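You operate a simulated robot arm through the tools that you are given. There is no shell and no other tool.

Carry out the task below with a simulated robot arm. There is one attempt and no reset: what you move stays moved.

JOB
Wipe the black round head's top clean, plug its port and lay the yellow shim on it.
Fine: use the yellow wipe and the purple plug from the black cup; wipe before the shim goes on; put the wipe back. What is to be rubbed or washed off counts as gone when no trace of it is left.

It is judged by the outcome, as a careful person would: the job done as asked, and still so three seconds after it is handed in. It fails if anything else is knocked over, pushed out of place, dropped, spilled or broken.

ROBOT AND FRAMES
A 6-joint arm with a three-finger gripper, fixed in place. Base frame: the origin is at the foot of the arm, x ahead of it, y to its left, z up; the work surface is at about z = 85. Readings come in cm, degrees, newtons and seconds.
Its first joint turns from -166.0 to 166.0 degrees. Payload 4.89 kg.
The TCP is the grasp point between the finger pads, 3 cm short of the fingertips. In the tool frame z runs along the fingers and y along their closing line. Largest opening 16.4 cm; the body of the gripper starts 12.5 cm behind the TCP.
Orientation is told as [roll, pitch, yaw] about the base's x, y, z axes, in that order, counted from this pose: with the fingers straight down and closing along the base's y, the tool's x points along the base's -x, its y along +y and its z along -z.

CONTROLS
- The arm moves only by the tool apply_moves. Its argument "rows" is a list of rows, each a list of 3 entries, a list of its own where there are three numbers: the closure in counts, from 0 (fully open) to 255 (shut), then the shift along the tool's x, y, z in cm, then the turn, a rotation vector about the tool's x, y, z in degrees. In form: [[gripper, [tx, ty, tz], [rx, ry, rz]], ...]. A call has 1 to 20 rows; each row shifts and turns the commanded pose from where the row before left it, along the tool's axes as they then stand. Each row takes 0.2 s and may step no farther than 5 cm and 8.6 degrees from the row before; otherwise, or with a gripper value out of range, the whole call is refused. A pose out of reach is approached as far as the arm can. The call stops where the force on the tool passes 50 N (or 10 N more than at its start, if that is more) or the arm is blocked; 0.2 s more then pass. Each finger travels about 10.8 cm/s and halts on what it meets, pressing with about 23 N; the grip force reading is that of the motor and also rises with nothing between the fingers. The clock runs only during rows and for 0.2 s after the last one: add rows that do not move to give the fingers time. It gives the time, the measured TCP pose, the force on the tool (base axes), the opening and the grip force at its end, in the units of the frame above (readings bear some noise), with the torque about the TCP (base axes, N m) and any sound that the robot's microphone picked up.
- Cameras (640 x 400 px; columns grow to the right, rows downward): "scene" is fixed at [4.07, -64.88, 169.74]; the picture's right is [0.80, -0.60, 0.00], its down [-0.26, -0.34, -0.90] and it looks along [0.55, 0.72, -0.43] (base axes); focal length 316 px, centre (320, 200). "wrist" rides on the gripper at [7.6, -0.2, -15.2] in the tool frame; the picture's right is [0.02, 1.00, 0.00], its down [-0.88, 0.02, -0.47] and it looks along [-0.47, 0.01, 0.88] (tool axes); focal length 247 px, centre (320, 200). There is no depth. A picture from a camera that has moved, and an enlarged one, comes with that camera's place and axes in the base frame and with its lens. The place of the scene camera against the robot may be out by one fixed shift of up to 1.2 cm in any direction.
- capture(camera): a new picture of that camera. It takes no simulated time.
- slide_trunk(by): slides the trunk up (or, below 0, down) by that many cm; the arm rides with it, the base frame stays. It gives what a move gives, with no picture.
- enlarge(camera, box): a new picture of the part [left, top, right, bottom] of that camera's present view, enlarged. It takes no simulated time.
- sign_off(): hands the job in; it is judged then, once.

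Places have to be worked out from the pictures, the camera data and where the tool is seen. Open the gripper and draw the arm clear of the work before you hand the job in, unless the task says otherwise.

The tools are called after "Call:" as name(argument=value, ...) on one line, values as JSON. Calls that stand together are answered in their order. apply_moves: Moves the arm, as the interface text tells. Its arguments: {"type":"object","properties":{"rows":{"type":"array","items":{"type":"array"}}},"required":["rows"]} The other tools are called the same way: slide_trunk (by) slides the trunk up or down; capture (camera) takes a picture; enlarge (camera, box) takes an enlarged picture of a part of a camera's view; sign_off () hands the job in.

At the start:

```text
clock: 0.0
position: [48.58, 54.11, 128.34]
tool_rot: [0.0, 0.0, 0.0]
ft_force: [-0.5, -0.6, -0.2]
torque: [0.0, 0.03, 0.05]
opening: 16.4
grasp_force: 0.0
trunk travel left (down, up): [-10.0, 29.0]
```

scene: 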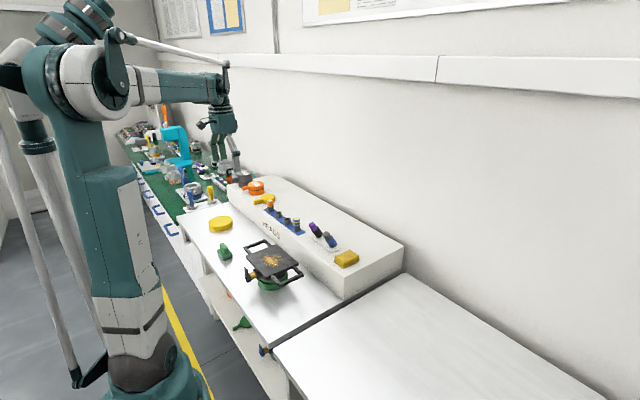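
wrist: 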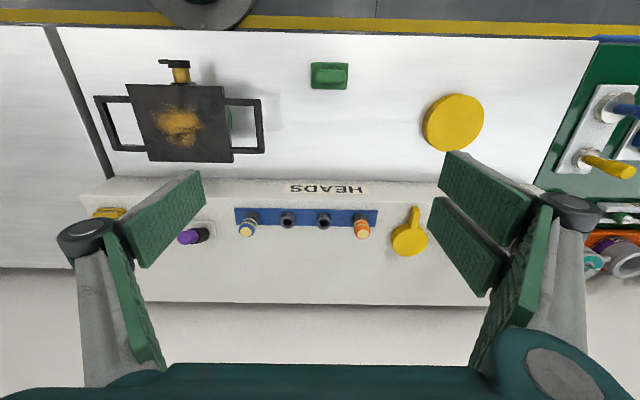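

I start by looking closely at the work area from both cameras to identify the head, port, wipes, plugs and shim.

Call:
enlarge(camera="scene", box=[180, 160, 420, 310])

Call:
enlarge(camera="wrist", box=[60, 40, 380, 240])

Call:
enlarge(camera="wrist", box=[320, 40, 640, 240])

Call:
enlarge(camera="wrist", box=[60, 180, 380, 380])

Call:
enlarge(camera="scene", box=[100, 90, 260, 190])

```text
2.67 times, centred on (300, 235) of scene
camera zoom: at [4.07, -64.88, 169.74], right [0.8, -0.6, 0.0], down [-0.26, -0.34, -0.9], along [0.55, 0.72, -0.43], focal length 842 px, centre (373, 107)
```

zoom: 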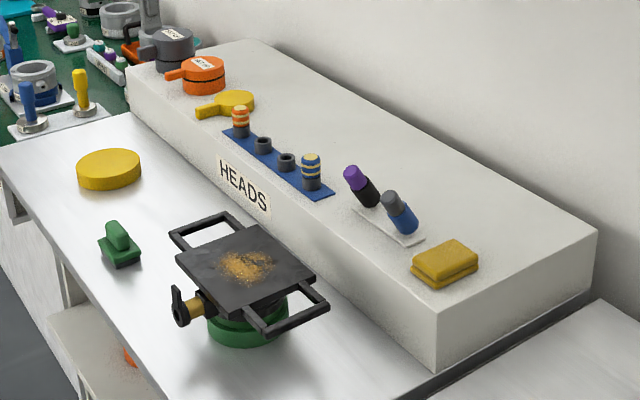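

```text
2.00 times, centred on (220, 140) of wrist
camera zoom: at [40.96, 54.01, 143.6], right [-0.02, 1.0, 0.0], down [0.88, 0.02, 0.47], along [0.47, 0.01, -0.88], focal length 494 px, centre (520, 320)
```

zoom: 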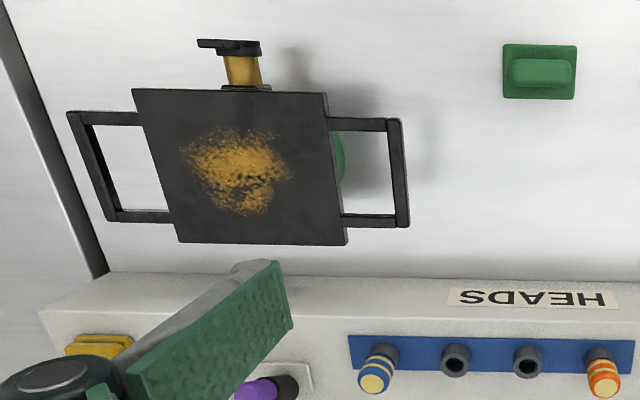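

```text
2.00 times, centred on (480, 140) of wrist
camera zoom: at [40.96, 54.01, 143.6], right [-0.02, 1.0, 0.0], down [0.88, 0.02, 0.47], along [0.47, 0.01, -0.88], focal length 494 px, centre (0, 320)
```

zoom: 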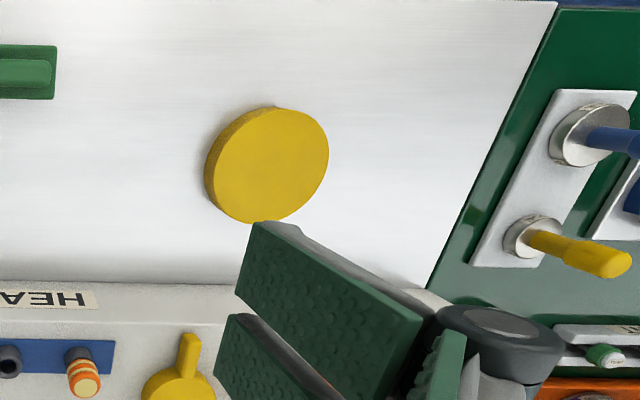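

```text
2.00 times, centred on (220, 280) of wrist
camera zoom: at [40.96, 54.01, 143.6], right [-0.02, 1.0, 0.0], down [0.88, 0.02, 0.47], along [0.47, 0.01, -0.88], focal length 494 px, centre (520, 40)
```

zoom: 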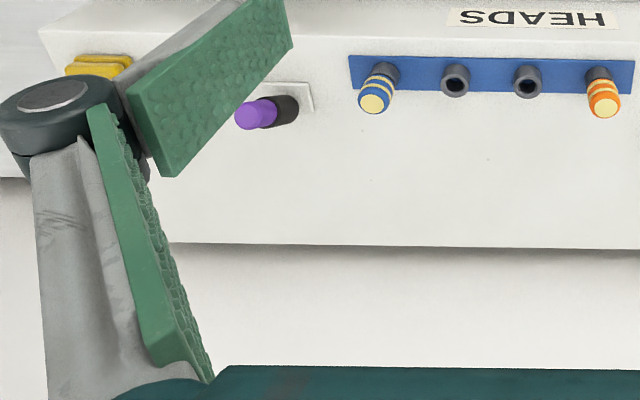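

```text
4.00 times, centred on (180, 140) of scene
camera zoom: at [4.07, -64.88, 169.74], right [0.8, -0.6, 0.0], down [-0.26, -0.34, -0.9], along [0.55, 0.72, -0.43], focal length 1262 px, centre (880, 440)
```

zoom: 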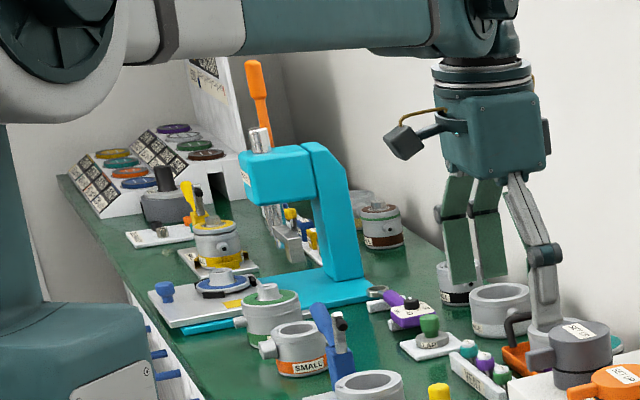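

The head is not yet obvious; I see a square black tray, a "HEADS" rack and labelled handled pieces at the far end. I move the arm sideways (+y) at the same height to look over the far end of the shelf.

Call:
apply_moves(rows=[[0, [1, 4, 0], [0, 0, 0]], [0, [1, 4, 0], [0, 0, 0]], [0, [1, 4, 0], [0, 0, 0]], [0, [1, 4, 0], [0, 0, 0]]])

Call:
capture(camera="wrist")

Call:
enlarge(camera="wrist", box=[320, 40, 640, 240])

Call:
capture(camera="scene")

```text
clock: 1.0
position: [44.38, 70.16, 128.58]
tool_rot: [0.0, 0.0, 0.0]
ft_force: [-0.7, -2.7, 1.7]
torque: [0.35, 0.02, 0.01]
opening: 16.41
grasp_force: 0.0
trunk travel left (down, up): [-10.0, 29.0]
```

```text
taken
camera wrist: at [36.9, 69.94, 143.74], right [-0.02, 1.0, 0.0], down [0.88, 0.02, 0.47], along [0.47, 0.01, -0.88], focal length 247 px, centre (320, 200)
```

wrist: 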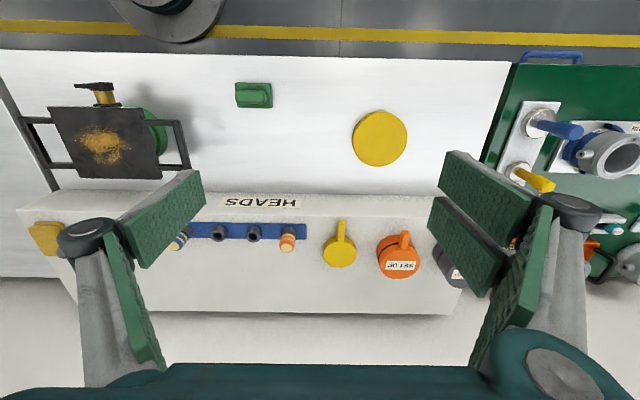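

```text
2.00 times, centred on (480, 140) of wrist
camera zoom: at [36.9, 69.94, 143.74], right [-0.02, 1.0, 0.0], down [0.88, 0.02, 0.47], along [0.47, 0.01, -0.88], focal length 494 px, centre (0, 320)
```

zoom: 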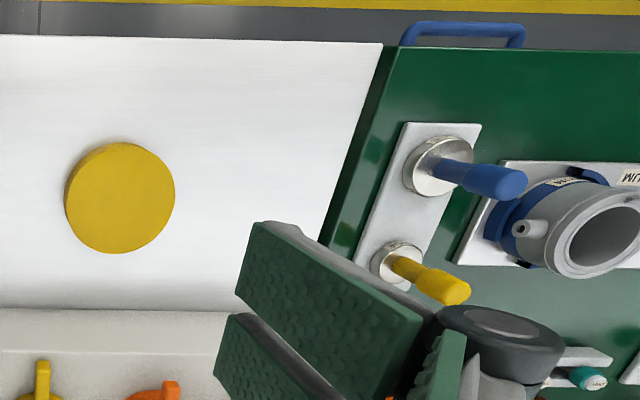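

```text
taken
```

scene: 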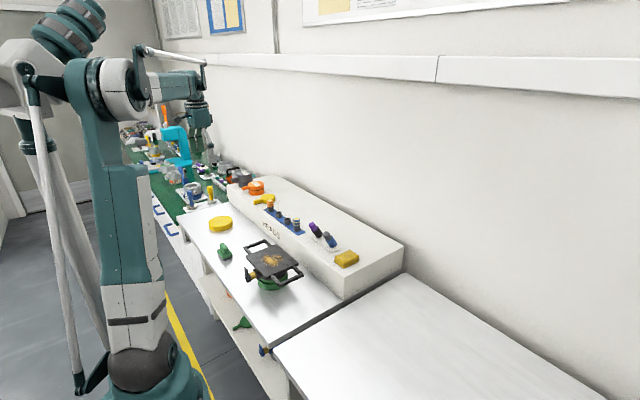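

The far end of the shelf is hidden behind the finger. I yaw the tool so the camera looks toward +y and see the rest of the bench and shelf end.

Call:
apply_moves(rows=[[0, [0, 0, -2], [0, 0, -8]], [0, [0, 0, -2], [0, 0, -8]], [0, [0, 0, -2], [0, 0, -8]], [0, [0, 0, -2], [0, 0, -8]], [0, [0, 0, 0], [0, 0, -8]]])

Call:
capture(camera="wrist")

Call:
enlarge(camera="wrist", box=[160, 150, 480, 350])

Call:
enlarge(camera="scene", box=[210, 165, 290, 215])

Call:
enlarge(camera="scene", box=[200, 230, 328, 310])

Call:
enlarge(camera="scene", box=[200, 280, 328, 360])

```text
clock: 2.2
position: [44.48, 69.94, 136.49]
tool_rot: [-0.1, -0.1, 40.1]
ft_force: [-0.1, 0.3, -0.4]
torque: [0.02, -0.01, -0.02]
opening: 16.43
grasp_force: 0.2
trunk travel left (down, up): [-10.0, 29.0]
```

```text
taken
camera wrist: at [38.77, 65.11, 151.69], right [-0.66, 0.75, 0.0], down [0.66, 0.58, 0.47], along [0.35, 0.31, -0.88], focal length 247 px, centre (320, 200)
```

wrist: 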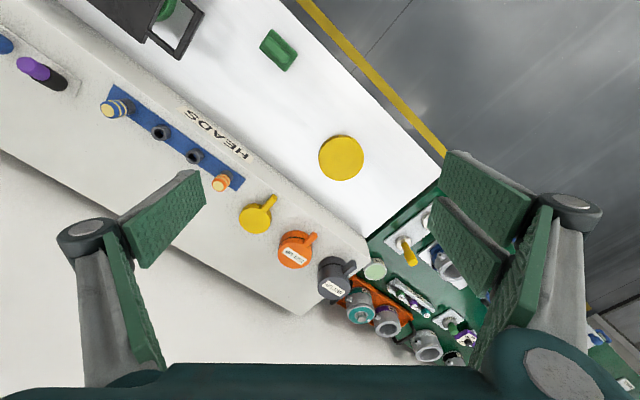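

```text
2.00 times, centred on (320, 250) of wrist
camera zoom: at [38.77, 65.11, 151.69], right [-0.66, 0.75, 0.0], down [0.66, 0.58, 0.47], along [0.35, 0.31, -0.88], focal length 494 px, centre (320, 100)
```

zoom: 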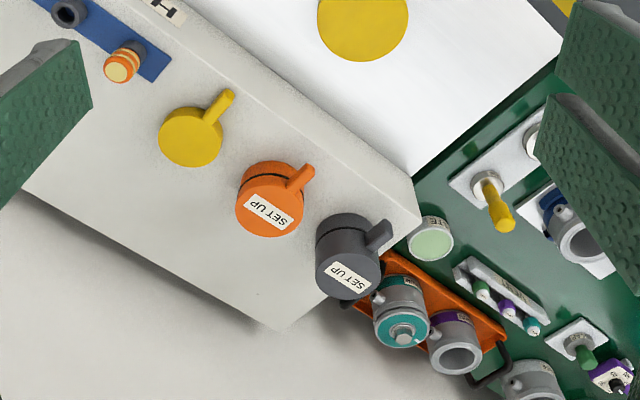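

```text
8.00 times, centred on (250, 190) of scene
camera zoom: at [4.07, -64.88, 169.74], right [0.8, -0.6, 0.0], down [-0.26, -0.34, -0.9], along [0.55, 0.72, -0.43], focal length 2524 px, centre (880, 280)
```

zoom: 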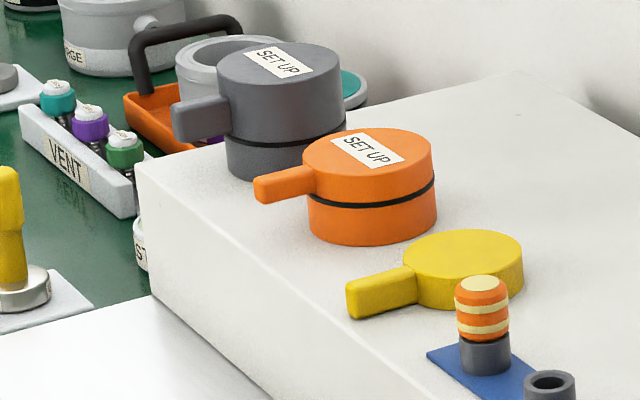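

```text
5.00 times, centred on (264, 270) of scene
camera zoom: at [4.07, -64.88, 169.74], right [0.8, -0.6, 0.0], down [-0.26, -0.34, -0.9], along [0.55, 0.72, -0.43], focal length 1578 px, centre (600, -150)
```

zoom: 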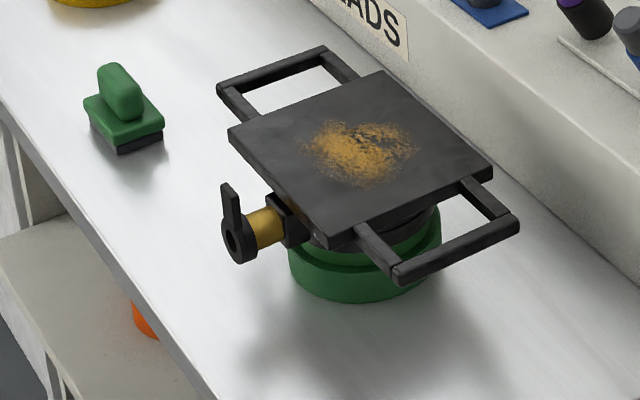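

```text
5.00 times, centred on (264, 320) of scene
camera zoom: at [4.07, -64.88, 169.74], right [0.8, -0.6, 0.0], down [-0.26, -0.34, -0.9], along [0.55, 0.72, -0.43], focal length 1578 px, centre (600, -400)
```

zoom: 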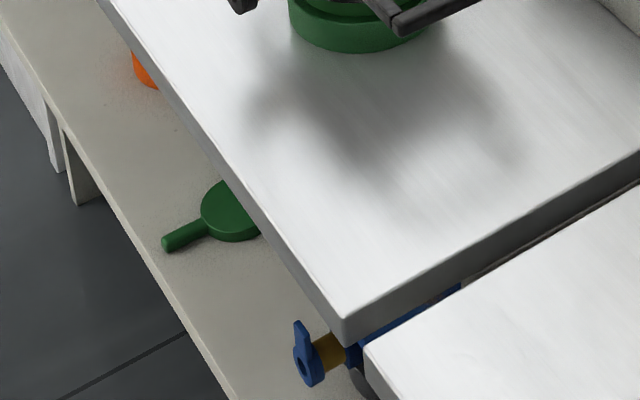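

The shim-plus-handle "SET UP" pieces suggest heads are round drums with a shim lid, and the tray with gold grime seems to sit on a drum in a green base with a brass port facing the robot. I'll move over to the tray with the tool tilted to see it from the robot's side.

Call:
apply_moves(rows=[[0, [0, 0, 0], [0, 0, 8]], [0, [0, 0, 0], [0, 0, 8]], [0, [0, 0, 0], [0, 0, 8]], [0, [0, 0, 0], [0, 0, 8]], [0, [0, 0, 0], [0, 0, 8]], [0, [0.8, -4.2, 1], [0, 0, 0]], [0, [0.8, -4.2, 1], [0, 0, 0]], [0, [0.8, -4.2, 1], [0, 0, 0]], [0, [0.8, -4.2, 1], [0, 0, 0]], [0, [0.8, -4.2, 1], [0, 0, 0]], [0, [0.8, -4.2, 1], [0, 0, 0]], [0, [0.8, -4.2, 1], [0, 0, 0]], [0, [0.8, -4.2, 1], [0, 0, 0]], [0, [0.8, -4.2, 1], [0, 0, 0]], [0, [0.8, -4.2, 1], [0, 0, 0]], [0, [0, 0, 0], [0, -8.5, 0]], [0, [0, 0, 0], [0, -8.5, 0]], [0, [0, 0, 0], [0, -8.5, 0]], [0, [0, 0, 0], [0, -8.5, 0]]])

Call:
capture(camera="wrist")

Call:
capture(camera="scene")

```text
clock: 6.2
position: [36.73, 28.3, 126.37]
tool_rot: [0.0, -34.1, 0.0]
ft_force: [0.5, 0.7, -0.1]
torque: [-0.18, 0.1, -0.1]
opening: 16.4
grasp_force: 0.1
trunk travel left (down, up): [-10.0, 29.0]
```

```text
taken
camera wrist: at [21.84, 28.07, 134.67], right [-0.02, 1.0, -0.01], down [0.46, 0.02, 0.89], along [0.89, 0.01, -0.46], focal length 247 px, centre (320, 200)
```

wrist: 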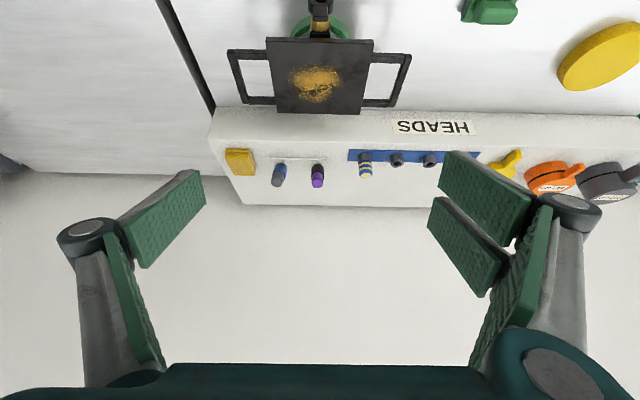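

```text
taken
```

scene: 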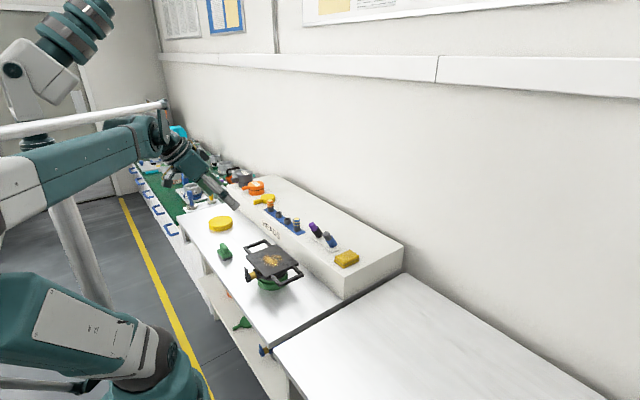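

I need a lower viewpoint; I back off toward the base and descend.

Call:
apply_moves(rows=[[0, [3.67, 0, 1.87], [0, 0, 0]], [0, [3.67, 0, 1.87], [0, 0, 0]], [0, [3.67, 0, 1.87], [0, 0, 0]], [0, [3.67, 0, 1.87], [0, 0, 0]], [0, [3.67, 0, 1.87], [0, 0, 0]]])

Call:
capture(camera="wrist")

Call:
enlarge(camera="wrist", box=[200, 0, 440, 150])

Call:
enlarge(camera="wrist", box=[220, 100, 460, 250])

Call:
capture(camera="scene")

```text
clock: 7.4
position: [26.73, 28.13, 108.09]
tool_rot: [0.0, -33.9, 0.0]
ft_force: [-1.0, -1.5, 0.5]
torque: [0.02, -0.02, 0.01]
opening: 16.42
grasp_force: 0.0
trunk travel left (down, up): [-10.0, 29.0]
```

```text
taken
camera wrist: at [11.89, 27.94, 116.45], right [-0.02, 1.0, -0.01], down [0.47, 0.02, 0.88], along [0.88, 0.01, -0.47], focal length 247 px, centre (320, 200)
```

wrist: 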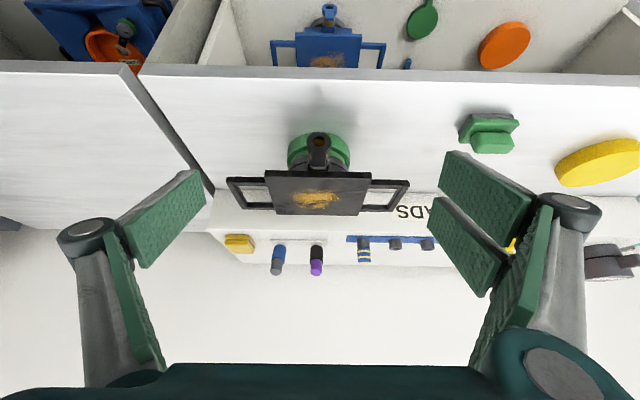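

```text
2.67 times, centred on (320, 75) of wrist
camera zoom: at [11.89, 27.94, 116.45], right [-0.02, 1.0, -0.01], down [0.47, 0.02, 0.88], along [0.88, 0.01, -0.47], focal length 659 px, centre (320, 533)
```

zoom: 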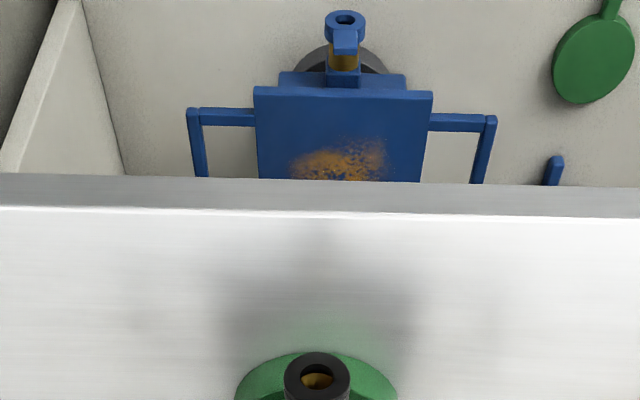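

```text
2.67 times, centred on (340, 175) of wrist
camera zoom: at [11.89, 27.94, 116.45], right [-0.02, 1.0, -0.01], down [0.47, 0.02, 0.88], along [0.88, 0.01, -0.47], focal length 659 px, centre (267, 267)
```

zoom: 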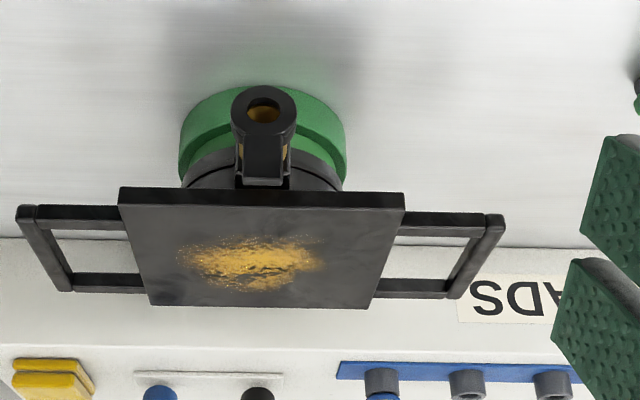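

```text
taken
```

scene: 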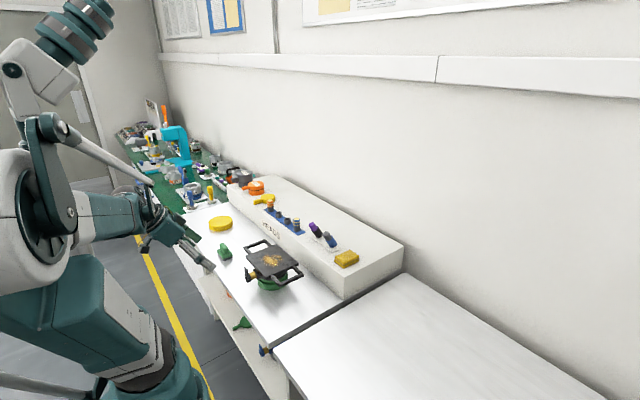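

The head is now clear: a round black body (in a green nest) carrying a square black top plate with gold grime, with a port whose mouth faces the robot; a blue square one sits on the lower shelf. Now I untilt and look closely at the yellow cloth and the plug cups on the shelf.

Call:
apply_moves(rows=[[0, [0, 0, -2], [0, 8.5, 0]], [0, [0, 0, -2], [0, 8.5, 0]], [0, [0, 0, -2], [0, 8.5, 0]], [0, [0, 0, -2], [0, 8.4, 0]], [0, [-4, -2.4, 0], [0, 0, 0]], [0, [-4, -2.4, 0], [0, 0, 0]], [0, [-4, -2.4, 0], [0, 0, 0]], [0, [-4, -2.4, 0], [0, 0, 0]], [0, [-4, -2.4, 0], [0, 0, 0]]])

Call:
capture(camera="wrist")

Call:
enlarge(camera="wrist", box=[200, 140, 440, 290])

Call:
enlarge(camera="wrist", box=[240, 0, 560, 200])

```text
clock: 9.4
position: [43.48, 16.24, 115.88]
tool_rot: [0.0, -0.1, 0.0]
ft_force: [-1.8, -0.8, 0.5]
torque: [0.04, -0.31, 0.02]
opening: 16.4
grasp_force: 0.1
trunk travel left (down, up): [-10.0, 29.0]
```

```text
taken
camera wrist: at [35.88, 16.05, 131.06], right [-0.02, 1.0, 0.0], down [0.88, 0.02, 0.48], along [0.48, 0.01, -0.88], focal length 247 px, centre (320, 200)
```

wrist: 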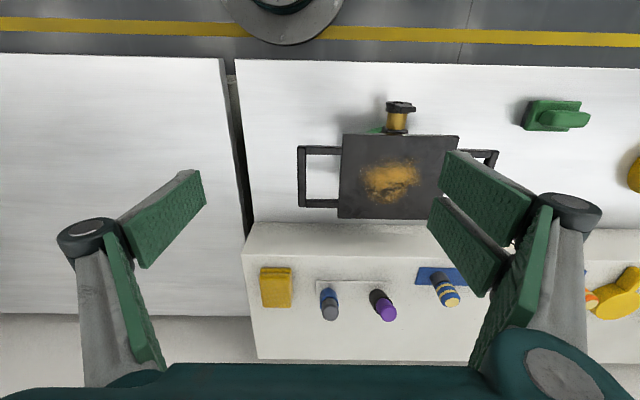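

```text
2.67 times, centred on (320, 215) of wrist
camera zoom: at [35.88, 16.05, 131.06], right [-0.02, 1.0, 0.0], down [0.88, 0.02, 0.48], along [0.48, 0.01, -0.88], focal length 659 px, centre (320, 160)
```

zoom: 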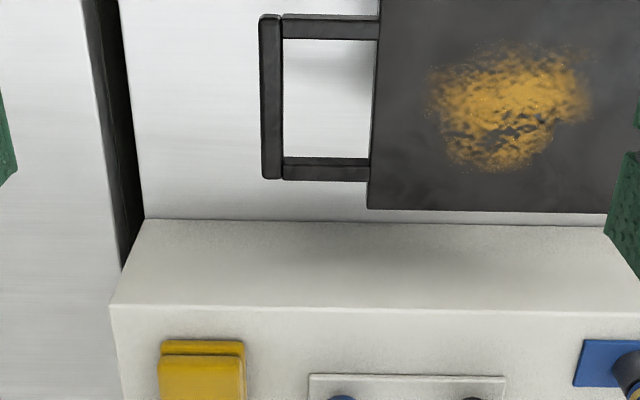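

```text
2.00 times, centred on (400, 100) of wrist
camera zoom: at [35.88, 16.05, 131.06], right [-0.02, 1.0, 0.0], down [0.88, 0.02, 0.48], along [0.48, 0.01, -0.88], focal length 494 px, centre (160, 400)
```

zoom: 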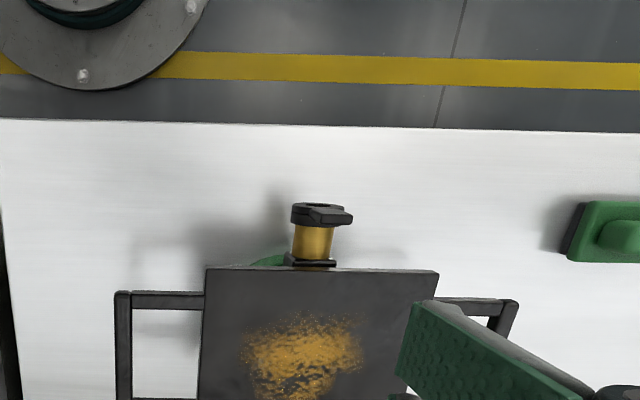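

I go closer over the shelf to see the cloth and the plug cups in detail.

Call:
apply_moves(rows=[[0, [-4, 0, 0], [0, 0, 0]], [0, [-4, 0, 0], [0, 0, 0]], [0, [-4, 0, 0], [0, 0, 0]]])

Call:
capture(camera="wrist")

Call:
enlarge(camera="wrist", box=[220, 150, 460, 300])

Call:
enlarge(camera="scene", box=[280, 200, 376, 280])

```text
clock: 10.2
position: [55.51, 16.09, 115.88]
tool_rot: [0.1, -0.2, 0.1]
ft_force: [-2.3, 0.1, 0.6]
torque: [0.14, -0.45, -0.02]
opening: 16.39
grasp_force: 0.1
trunk travel left (down, up): [-10.0, 29.0]
```

```text
taken
camera wrist: at [47.83, 15.89, 131.06], right [-0.02, 1.0, 0.0], down [0.88, 0.02, 0.48], along [0.48, 0.01, -0.88], focal length 247 px, centre (320, 200)
```

wrist: 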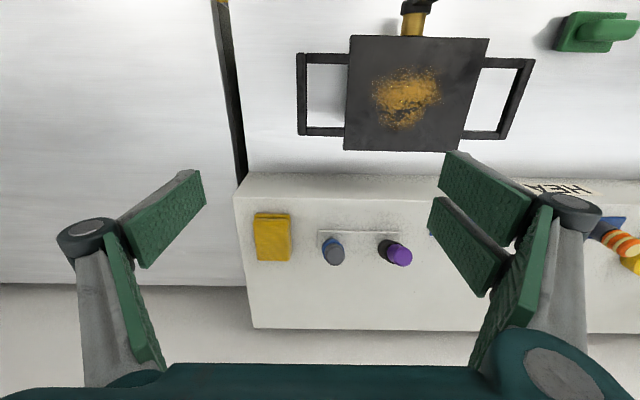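

```text
2.67 times, centred on (340, 225) of wrist
camera zoom: at [47.83, 15.89, 131.06], right [-0.02, 1.0, 0.0], down [0.88, 0.02, 0.48], along [0.48, 0.01, -0.88], focal length 659 px, centre (267, 133)
```

zoom: 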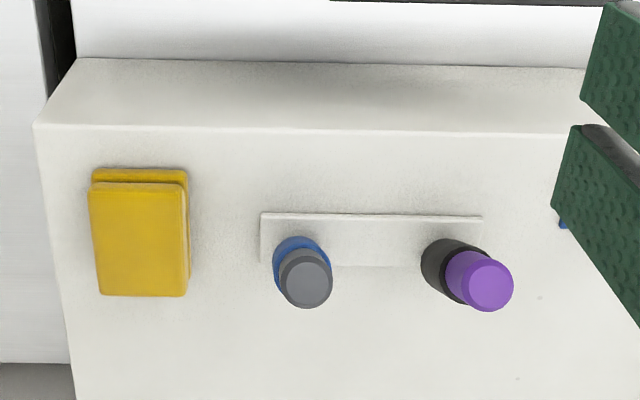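

```text
5.00 times, centred on (328, 240) of scene
camera zoom: at [4.07, -64.88, 169.74], right [0.8, -0.6, 0.0], down [-0.26, -0.34, -0.9], along [0.55, 0.72, -0.43], focal length 1578 px, centre (280, 0)
```

zoom: 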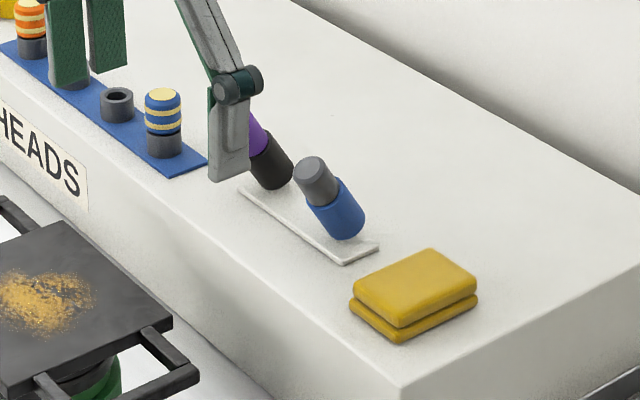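

The purple plug sits in a black cup tilted toward the robot, and the folded yellow cloth is the wipe. Now I check the yellow disc and yellow tabbed piece, to decide which is the shim.

Call:
apply_moves(rows=[[0, [2, 4.6, 0], [0, 0, 0]], [0, [2, 4.6, 0], [0, 0, 0]], [0, [2, 4.6, 0], [0, 0, 0]], [0, [1, 4.6, 0], [0, 0, 0]], [0, [0, 4.6, 0], [0, 0, 0]], [0, [0, 4.6, 0], [0, 0, 0]], [0, [0, 4.6, 0], [0, 0, 0]], [0, [0, 4.6, 0], [0, 0, 0]], [0, [0, 4.6, 0], [0, 0, 0]], [0, [0, 4.6, 0], [0, 0, 0]], [0, [0, 4.6, 0], [0, 0, 0]], [0, [0, 4.6, 0], [0, 0, 0]], [0, [0, 2, 0], [0, 0, 0]]])

Call:
capture(camera="wrist")

Call:
enlarge(camera="wrist", box=[200, 20, 440, 170])

Call:
enlarge(camera="wrist", box=[200, 170, 440, 320])

```text
refused: row 1 steps farther than a row can; nothing moved
```

```text
taken
camera wrist: at [47.83, 15.89, 131.06], right [-0.02, 1.0, 0.0], down [0.88, 0.02, 0.48], along [0.48, 0.01, -0.88], focal length 247 px, centre (320, 200)
```

wrist: 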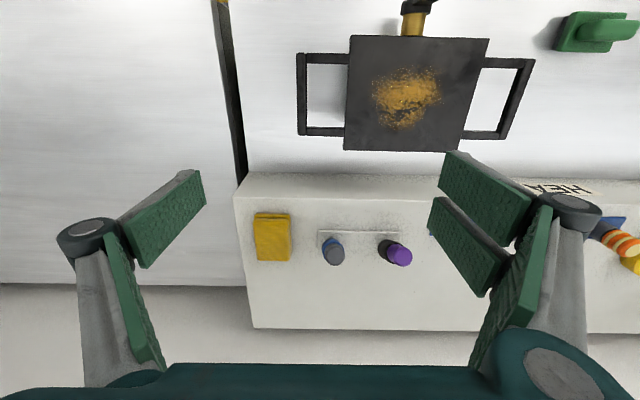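

```text
2.67 times, centred on (320, 95) of wrist
camera zoom: at [47.83, 15.89, 131.06], right [-0.02, 1.0, 0.0], down [0.88, 0.02, 0.48], along [0.48, 0.01, -0.88], focal length 659 px, centre (320, 480)
```

zoom: 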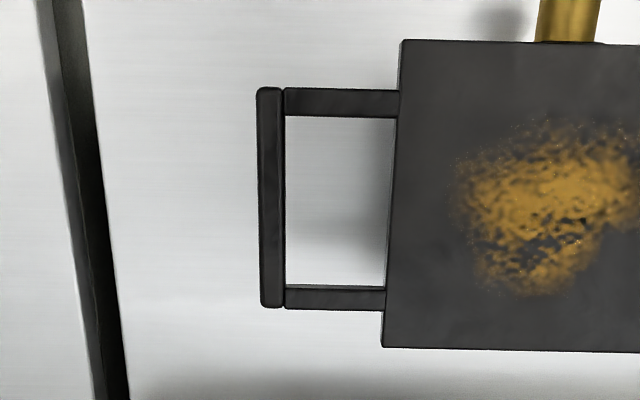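

```text
2.67 times, centred on (320, 245) of wrist
camera zoom: at [47.83, 15.89, 131.06], right [-0.02, 1.0, 0.0], down [0.88, 0.02, 0.48], along [0.48, 0.01, -0.88], focal length 659 px, centre (320, 80)
```

zoom: 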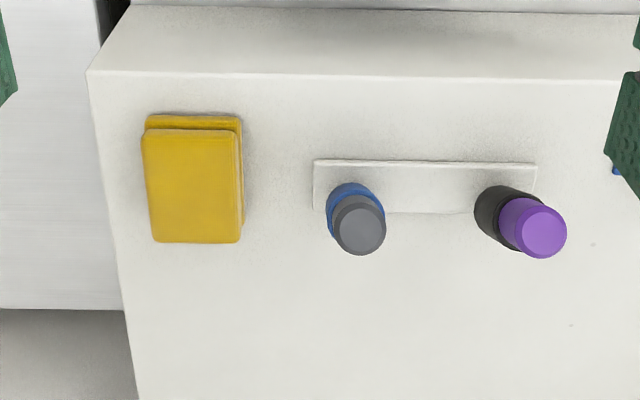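

The first row was too long (5.02 cm); I resend with smaller steps.

Call:
apply_moves(rows=[[0, [1.5, 4.6, 0], [0, 0, 0]], [0, [1.5, 4.6, 0], [0, 0, 0]], [0, [1.5, 4.6, 0], [0, 0, 0]], [0, [1.5, 4.6, 0], [0, 0, 0]], [0, [1, 4.6, 0], [0, 0, 0]], [0, [0, 4.6, 0], [0, 0, 0]], [0, [0, 4.6, 0], [0, 0, 0]], [0, [0, 4.6, 0], [0, 0, 0]], [0, [0, 4.6, 0], [0, 0, 0]], [0, [0, 4.6, 0], [0, 0, 0]], [0, [0, 4.6, 0], [0, 0, 0]], [0, [0, 4.6, 0], [0, 0, 0]], [0, [0, 2, 0], [0, 0, 0]]])

Call:
capture(camera="wrist")

Call:
enlarge(camera="wrist", box=[200, 20, 440, 170])

Call:
enlarge(camera="wrist", box=[200, 170, 440, 320])

```text
clock: 13.0
position: [48.53, 73.33, 115.89]
tool_rot: [-0.1, -0.1, 0.0]
ft_force: [0.1, -0.4, -0.1]
torque: [0.1, 0.04, -0.03]
opening: 16.41
grasp_force: 0.0
trunk travel left (down, up): [-10.0, 29.0]
```

```text
taken
camera wrist: at [40.99, 73.2, 131.05], right [-0.02, 1.0, 0.0], down [0.88, 0.02, 0.47], along [0.47, 0.01, -0.88], focal length 247 px, centre (320, 200)
```

wrist: 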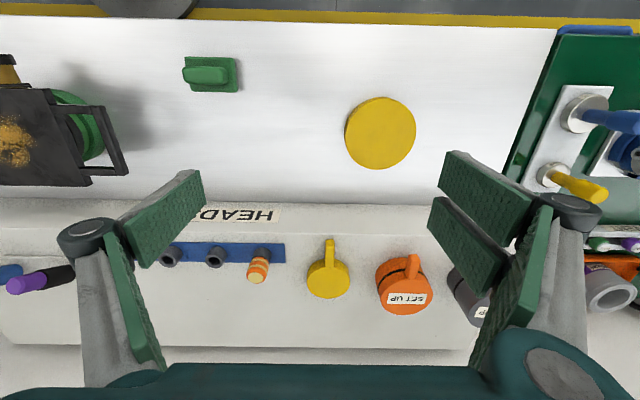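

```text
2.67 times, centred on (320, 95) of wrist
camera zoom: at [40.99, 73.2, 131.05], right [-0.02, 1.0, 0.0], down [0.88, 0.02, 0.47], along [0.47, 0.01, -0.88], focal length 659 px, centre (320, 480)
```

zoom: 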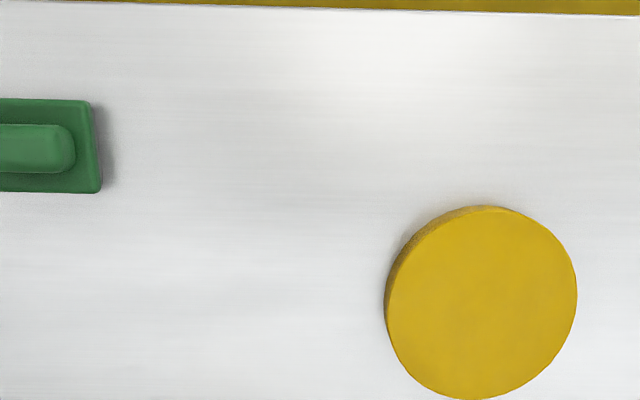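

```text
2.67 times, centred on (320, 245) of wrist
camera zoom: at [40.99, 73.2, 131.05], right [-0.02, 1.0, 0.0], down [0.88, 0.02, 0.47], along [0.47, 0.01, -0.88], focal length 659 px, centre (320, 80)
```

zoom: 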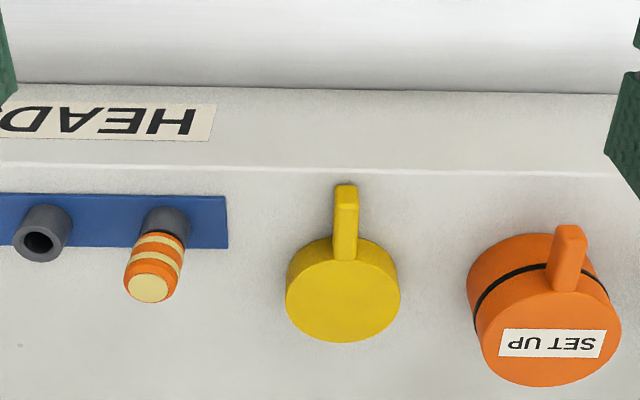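

Two yellow candidates: a plain 13 cm disc on the table and a tabbed disc on the shelf. The wall posters may define terms, so I look at them and at the objects more closely.

Call:
enlarge(camera="scene", box=[150, 0, 262, 70])

Call:
enlarge(camera="scene", box=[290, 0, 450, 60])

Call:
enlarge(camera="scene", box=[200, 205, 280, 255])

Call:
enlarge(camera="scene", box=[110, 110, 190, 160])

Call:
enlarge(camera="scene", box=[160, 150, 240, 200])

```text
5.71 times, centred on (206, 35) of scene
camera zoom: at [4.07, -64.88, 169.74], right [0.8, -0.6, 0.0], down [-0.26, -0.34, -0.9], along [0.55, 0.72, -0.43], focal length 1803 px, centre (971, 1143)
```

zoom: 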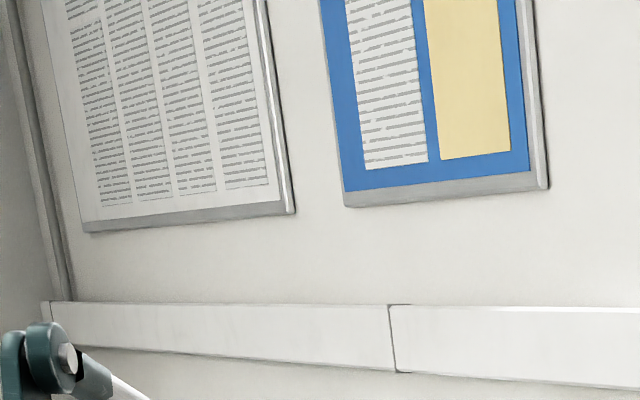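

```text
4.00 times, centred on (370, 30) of scene
camera zoom: at [4.07, -64.88, 169.74], right [0.8, -0.6, 0.0], down [-0.26, -0.34, -0.9], along [0.55, 0.72, -0.43], focal length 1262 px, centre (120, 880)
```

zoom: 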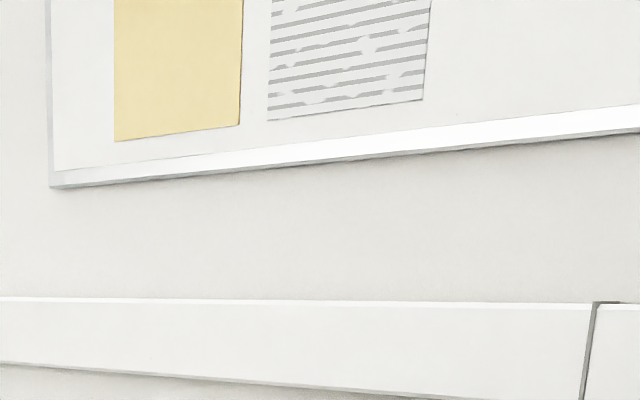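

```text
8.00 times, centred on (240, 230) of scene
camera zoom: at [4.07, -64.88, 169.74], right [0.8, -0.6, 0.0], down [-0.26, -0.34, -0.9], along [0.55, 0.72, -0.43], focal length 2524 px, centre (960, -40)
```

zoom: 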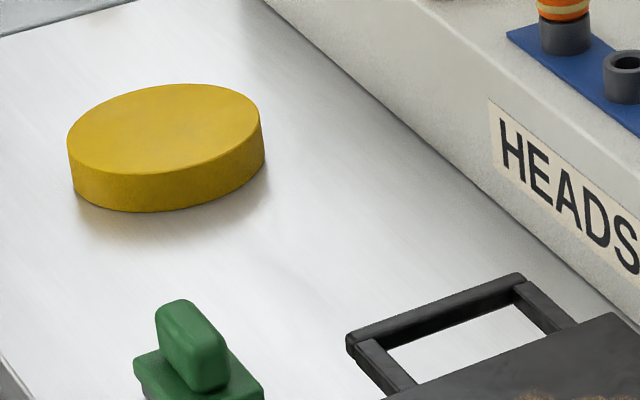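

```text
8.00 times, centred on (150, 135) of scene
camera zoom: at [4.07, -64.88, 169.74], right [0.8, -0.6, 0.0], down [-0.26, -0.34, -0.9], along [0.55, 0.72, -0.43], focal length 2524 px, centre (1680, 720)
```

zoom: 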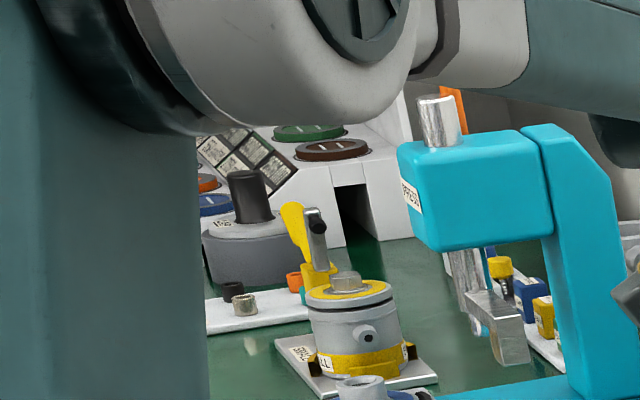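

```text
8.00 times, centred on (200, 175) of scene
camera zoom: at [4.07, -64.88, 169.74], right [0.8, -0.6, 0.0], down [-0.26, -0.34, -0.9], along [0.55, 0.72, -0.43], focal length 2524 px, centre (1280, 400)
```

zoom: 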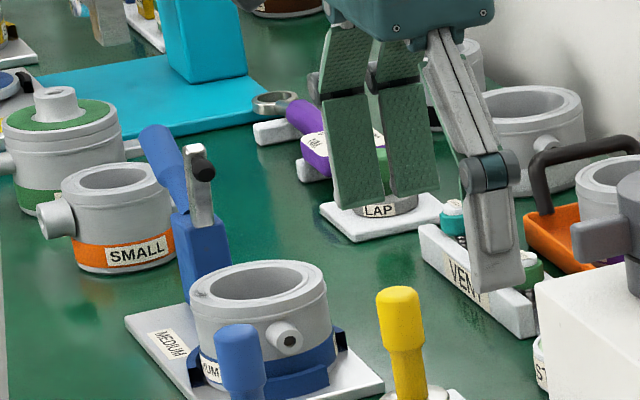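

The posters are only filler. Labels on the neighbouring bench may show what a "shim" looks like, so I turn the wrist camera towards +y, tilted up, to survey it.

Call:
apply_moves(rows=[[0, [2, -3, -4], [0, 0, 0]], [0, [2, -3, -2], [0, 0, -8.5]], [0, [0, 0, -2], [0, 0, -8.5]], [0, [0, 0, -2], [0, 0, -8.5]], [0, [0, 0, -2], [0, 0, -8.5]], [0, [0, 0, -2], [0, 0, -8.5]], [0, [0, 0, -2], [0, 0, -8.5]], [0, [0, 0, -2], [0, 0, -8.5]], [0, [0, 0, 0], [0, 0, -8.5]], [0, [0, 0, 0], [0, -8, 0]], [0, [0, 0, 0], [0, -8, 0]], [0, [0, 0, 0], [0, -8, 0]]])

Call:
capture(camera="wrist")

Call:
enlarge(camera="wrist", box=[160, 0, 480, 200])

Call:
enlarge(camera="wrist", box=[160, 160, 480, 360])

Call:
enlarge(camera="scene", box=[100, 100, 228, 180])

```text
refused: row 1 steps farther than a row can; nothing moved
```

```text
taken
camera wrist: at [40.99, 73.2, 131.05], right [-0.02, 1.0, 0.0], down [0.88, 0.02, 0.47], along [0.47, 0.01, -0.88], focal length 247 px, centre (320, 200)
```

wrist: 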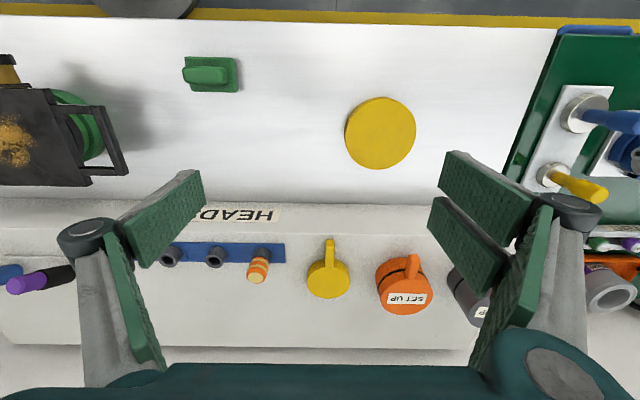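

```text
2.00 times, centred on (320, 100) of wrist
camera zoom: at [40.99, 73.2, 131.05], right [-0.02, 1.0, 0.0], down [0.88, 0.02, 0.47], along [0.47, 0.01, -0.88], focal length 494 px, centre (320, 400)
```

zoom: 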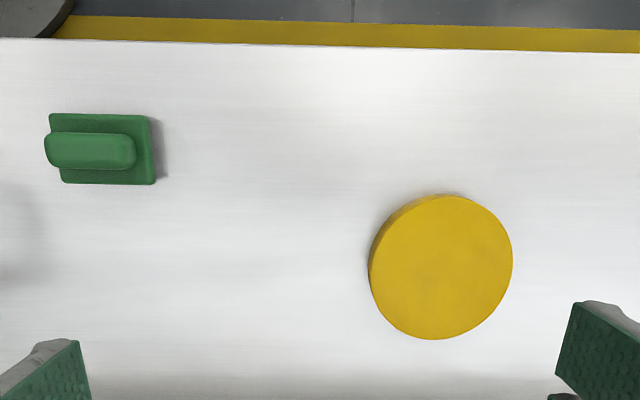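

```text
2.00 times, centred on (320, 260) of wrist
camera zoom: at [40.99, 73.2, 131.05], right [-0.02, 1.0, 0.0], down [0.88, 0.02, 0.47], along [0.47, 0.01, -0.88], focal length 494 px, centre (320, 80)
```

zoom: 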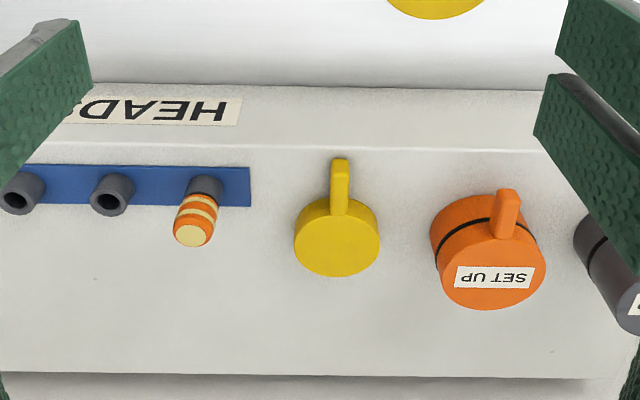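

```text
5.00 times, centred on (164, 140) of scene
camera zoom: at [4.07, -64.88, 169.74], right [0.8, -0.6, 0.0], down [-0.26, -0.34, -0.9], along [0.55, 0.72, -0.43], focal length 1578 px, centre (1100, 500)
```

zoom: 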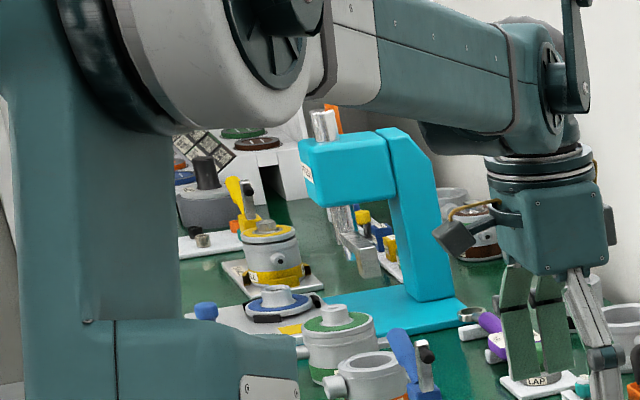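

Row too long again; I resend with shorter steps.

Call:
apply_moves(rows=[[0, [2, -2, -3], [0, 0, 0]], [0, [2, -2, -3], [0, 0, -8.5]], [0, [0, 0, -2], [0, 0, -8.5]], [0, [0, 0, -2], [0, 0, -8.5]], [0, [0, 0, -2], [0, 0, -8.5]], [0, [0, 0, -2], [0, 0, -8.5]], [0, [0, 0, -2], [0, 0, -8.5]], [0, [0, 0, -2], [0, 0, -8.5]], [0, [0, 0, 0], [0, 0, -8.5]], [0, [0, 0, 0], [0, -8, 0]], [0, [0, 0, 0], [0, -8, 0]], [0, [0, 0, 0], [0, -8, 0]]])

Call:
capture(camera="wrist")

Call:
enlarge(camera="wrist", box=[160, 0, 480, 200])

Call:
enlarge(camera="wrist", box=[160, 160, 480, 360])

Call:
enlarge(camera="scene", box=[100, 100, 228, 180])

```text
clock: 15.6
position: [44.57, 69.39, 133.67]
tool_rot: [-0.1, -24.1, 68.2]
ft_force: [0.3, 0.6, -1.0]
torque: [-0.12, 0.01, 0.03]
opening: 16.4
grasp_force: 0.0
trunk travel left (down, up): [-10.0, 29.0]
```

```text
taken
camera wrist: at [39.89, 57.14, 144.46], right [-0.94, 0.35, -0.01], down [0.21, 0.57, 0.79], along [0.29, 0.74, -0.61], focal length 247 px, centre (320, 200)
```

wrist: 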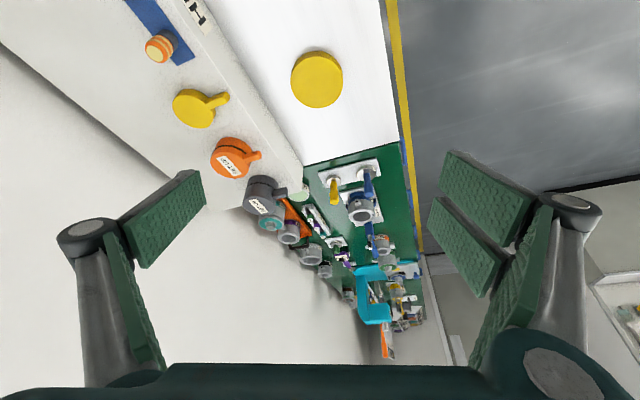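

```text
2.00 times, centred on (320, 100) of wrist
camera zoom: at [39.89, 57.14, 144.46], right [-0.94, 0.35, -0.01], down [0.21, 0.57, 0.79], along [0.29, 0.74, -0.61], focal length 494 px, centre (320, 400)
```

zoom: 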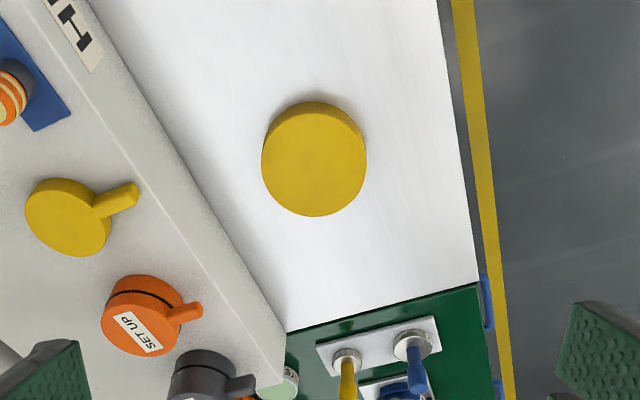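

```text
2.00 times, centred on (320, 260) of wrist
camera zoom: at [39.89, 57.14, 144.46], right [-0.94, 0.35, -0.01], down [0.21, 0.57, 0.79], along [0.29, 0.74, -0.61], focal length 494 px, centre (320, 80)
```

zoom: 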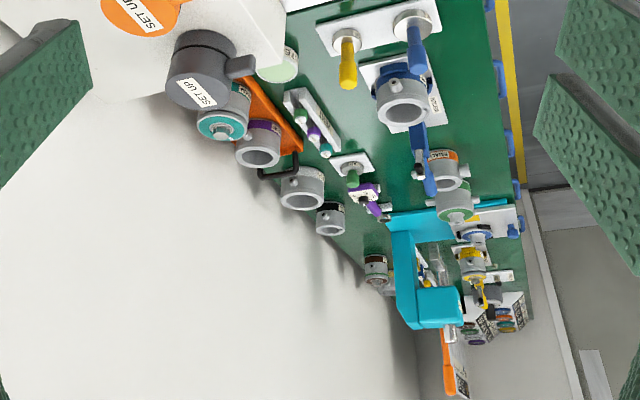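

```text
5.00 times, centred on (164, 140) of scene
camera zoom: at [4.07, -64.88, 169.74], right [0.8, -0.6, 0.0], down [-0.26, -0.34, -0.9], along [0.55, 0.72, -0.43], focal length 1578 px, centre (1100, 500)
```

zoom: 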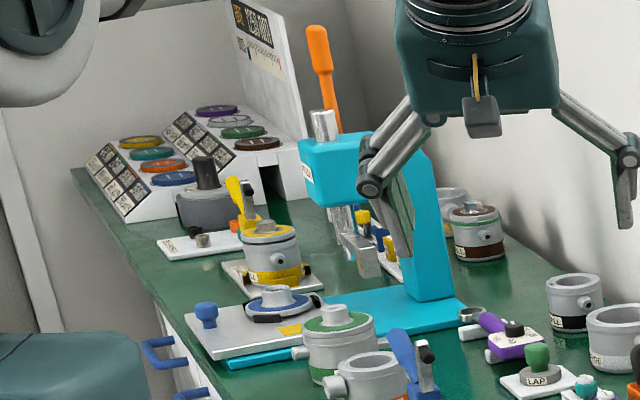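

Still no label for "shim". I'll look at the lower shelf in front of the table to see the remaining objects and how kinds pair up.

Call:
apply_moves(rows=[[0, [0, 0, 0], [0, 8, 0]], [0, [0, 0, 0], [0, 8, 0]], [0, [0, 0, 0], [0, 8, 0]], [0, [0, 0, 0], [0, 0, 8.5]], [0, [0, 0, 0], [0, 0, 8.5]], [0, [0, 0, 0], [0, 0, 8.5]], [0, [0, 0, 0], [0, 0, 8.5]], [0, [0, 0, 0], [0, 0, 8.5]], [0, [0, 0, 0], [0, 0, 8.5]], [0, [0, 0, 0], [0, 0, 8.5]], [0, [0, 0, 0], [0, 0, 8.5]], [0, [3.5, -3, 0], [0, 0, 0]], [0, [3.5, -3, 0], [0, 0, 0]], [0, [3.5, -3, 0], [0, 0, 0]], [0, [3.5, -3, 0], [0, 0, 0]], [0, [3.5, -3, 0], [0, 0, 0]], [0, [1, -3, 0], [0, 0, 0]]])

Call:
apply_moves(rows=[[0, [0, 0, 4.5], [0, 0, 0]], [0, [0, 0, 4.5], [0, 0, 0]], [0, [0, 0, 4.5], [0, 0, 0]], [0, [0, 0, 4.5], [0, 0, 0]], [0, [0, 0, 4.5], [0, 0, 0]], [0, [0, 0, 4.5], [0, 0, 0]], [0, [0, 0, 4.5], [0, 0, 0]], [0, [0, 0, 4.5], [0, 0, 0]], [0, [0, 0, 0], [0, -8, 0]], [0, [0, 0, 0], [0, -8, 0]], [0, [0, 0, 0], [0, -8, 0]]])

Call:
capture(camera="wrist")

Call:
enlarge(camera="wrist", box=[160, 0, 480, 200])

```text
clock: 19.2
position: [26.22, 51.16, 133.79]
tool_rot: [0.0, -0.1, 0.1]
ft_force: [-2.2, 0.0, 1.2]
torque: [-0.08, -0.4, 0.0]
opening: 16.4
grasp_force: 0.0
trunk travel left (down, up): [-10.0, 29.0]
```

```text
clock: 21.6
position: [26.3, 51.19, 97.67]
tool_rot: [0.0, -24.2, 0.1]
ft_force: [1.2, -0.1, 0.0]
torque: [-0.01, 0.08, 0.03]
opening: 16.42
grasp_force: 0.1
trunk travel left (down, up): [-10.0, 29.0]
```

```text
taken
camera wrist: at [13.12, 51.01, 108.44], right [-0.02, 1.0, -0.01], down [0.61, 0.02, 0.79], along [0.79, 0.01, -0.61], focal length 247 px, centre (320, 200)
```

wrist: 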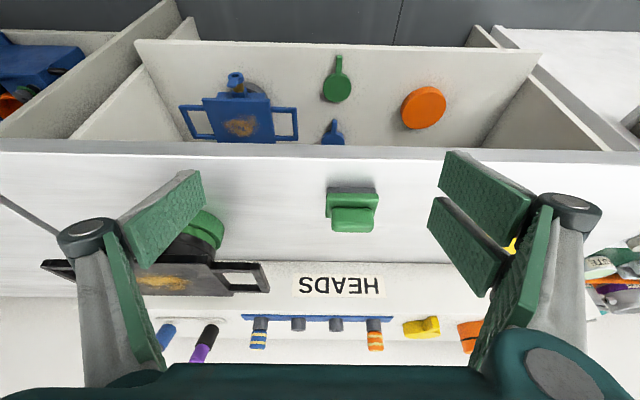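

```text
2.00 times, centred on (320, 100) of wrist
camera zoom: at [13.12, 51.01, 108.44], right [-0.02, 1.0, -0.01], down [0.61, 0.02, 0.79], along [0.79, 0.01, -0.61], focal length 494 px, centre (320, 400)
```

zoom: 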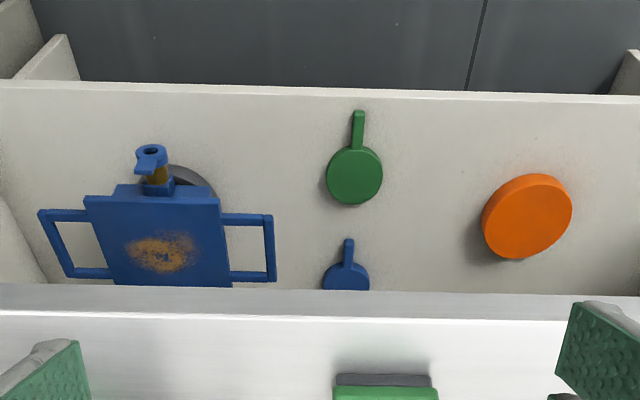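

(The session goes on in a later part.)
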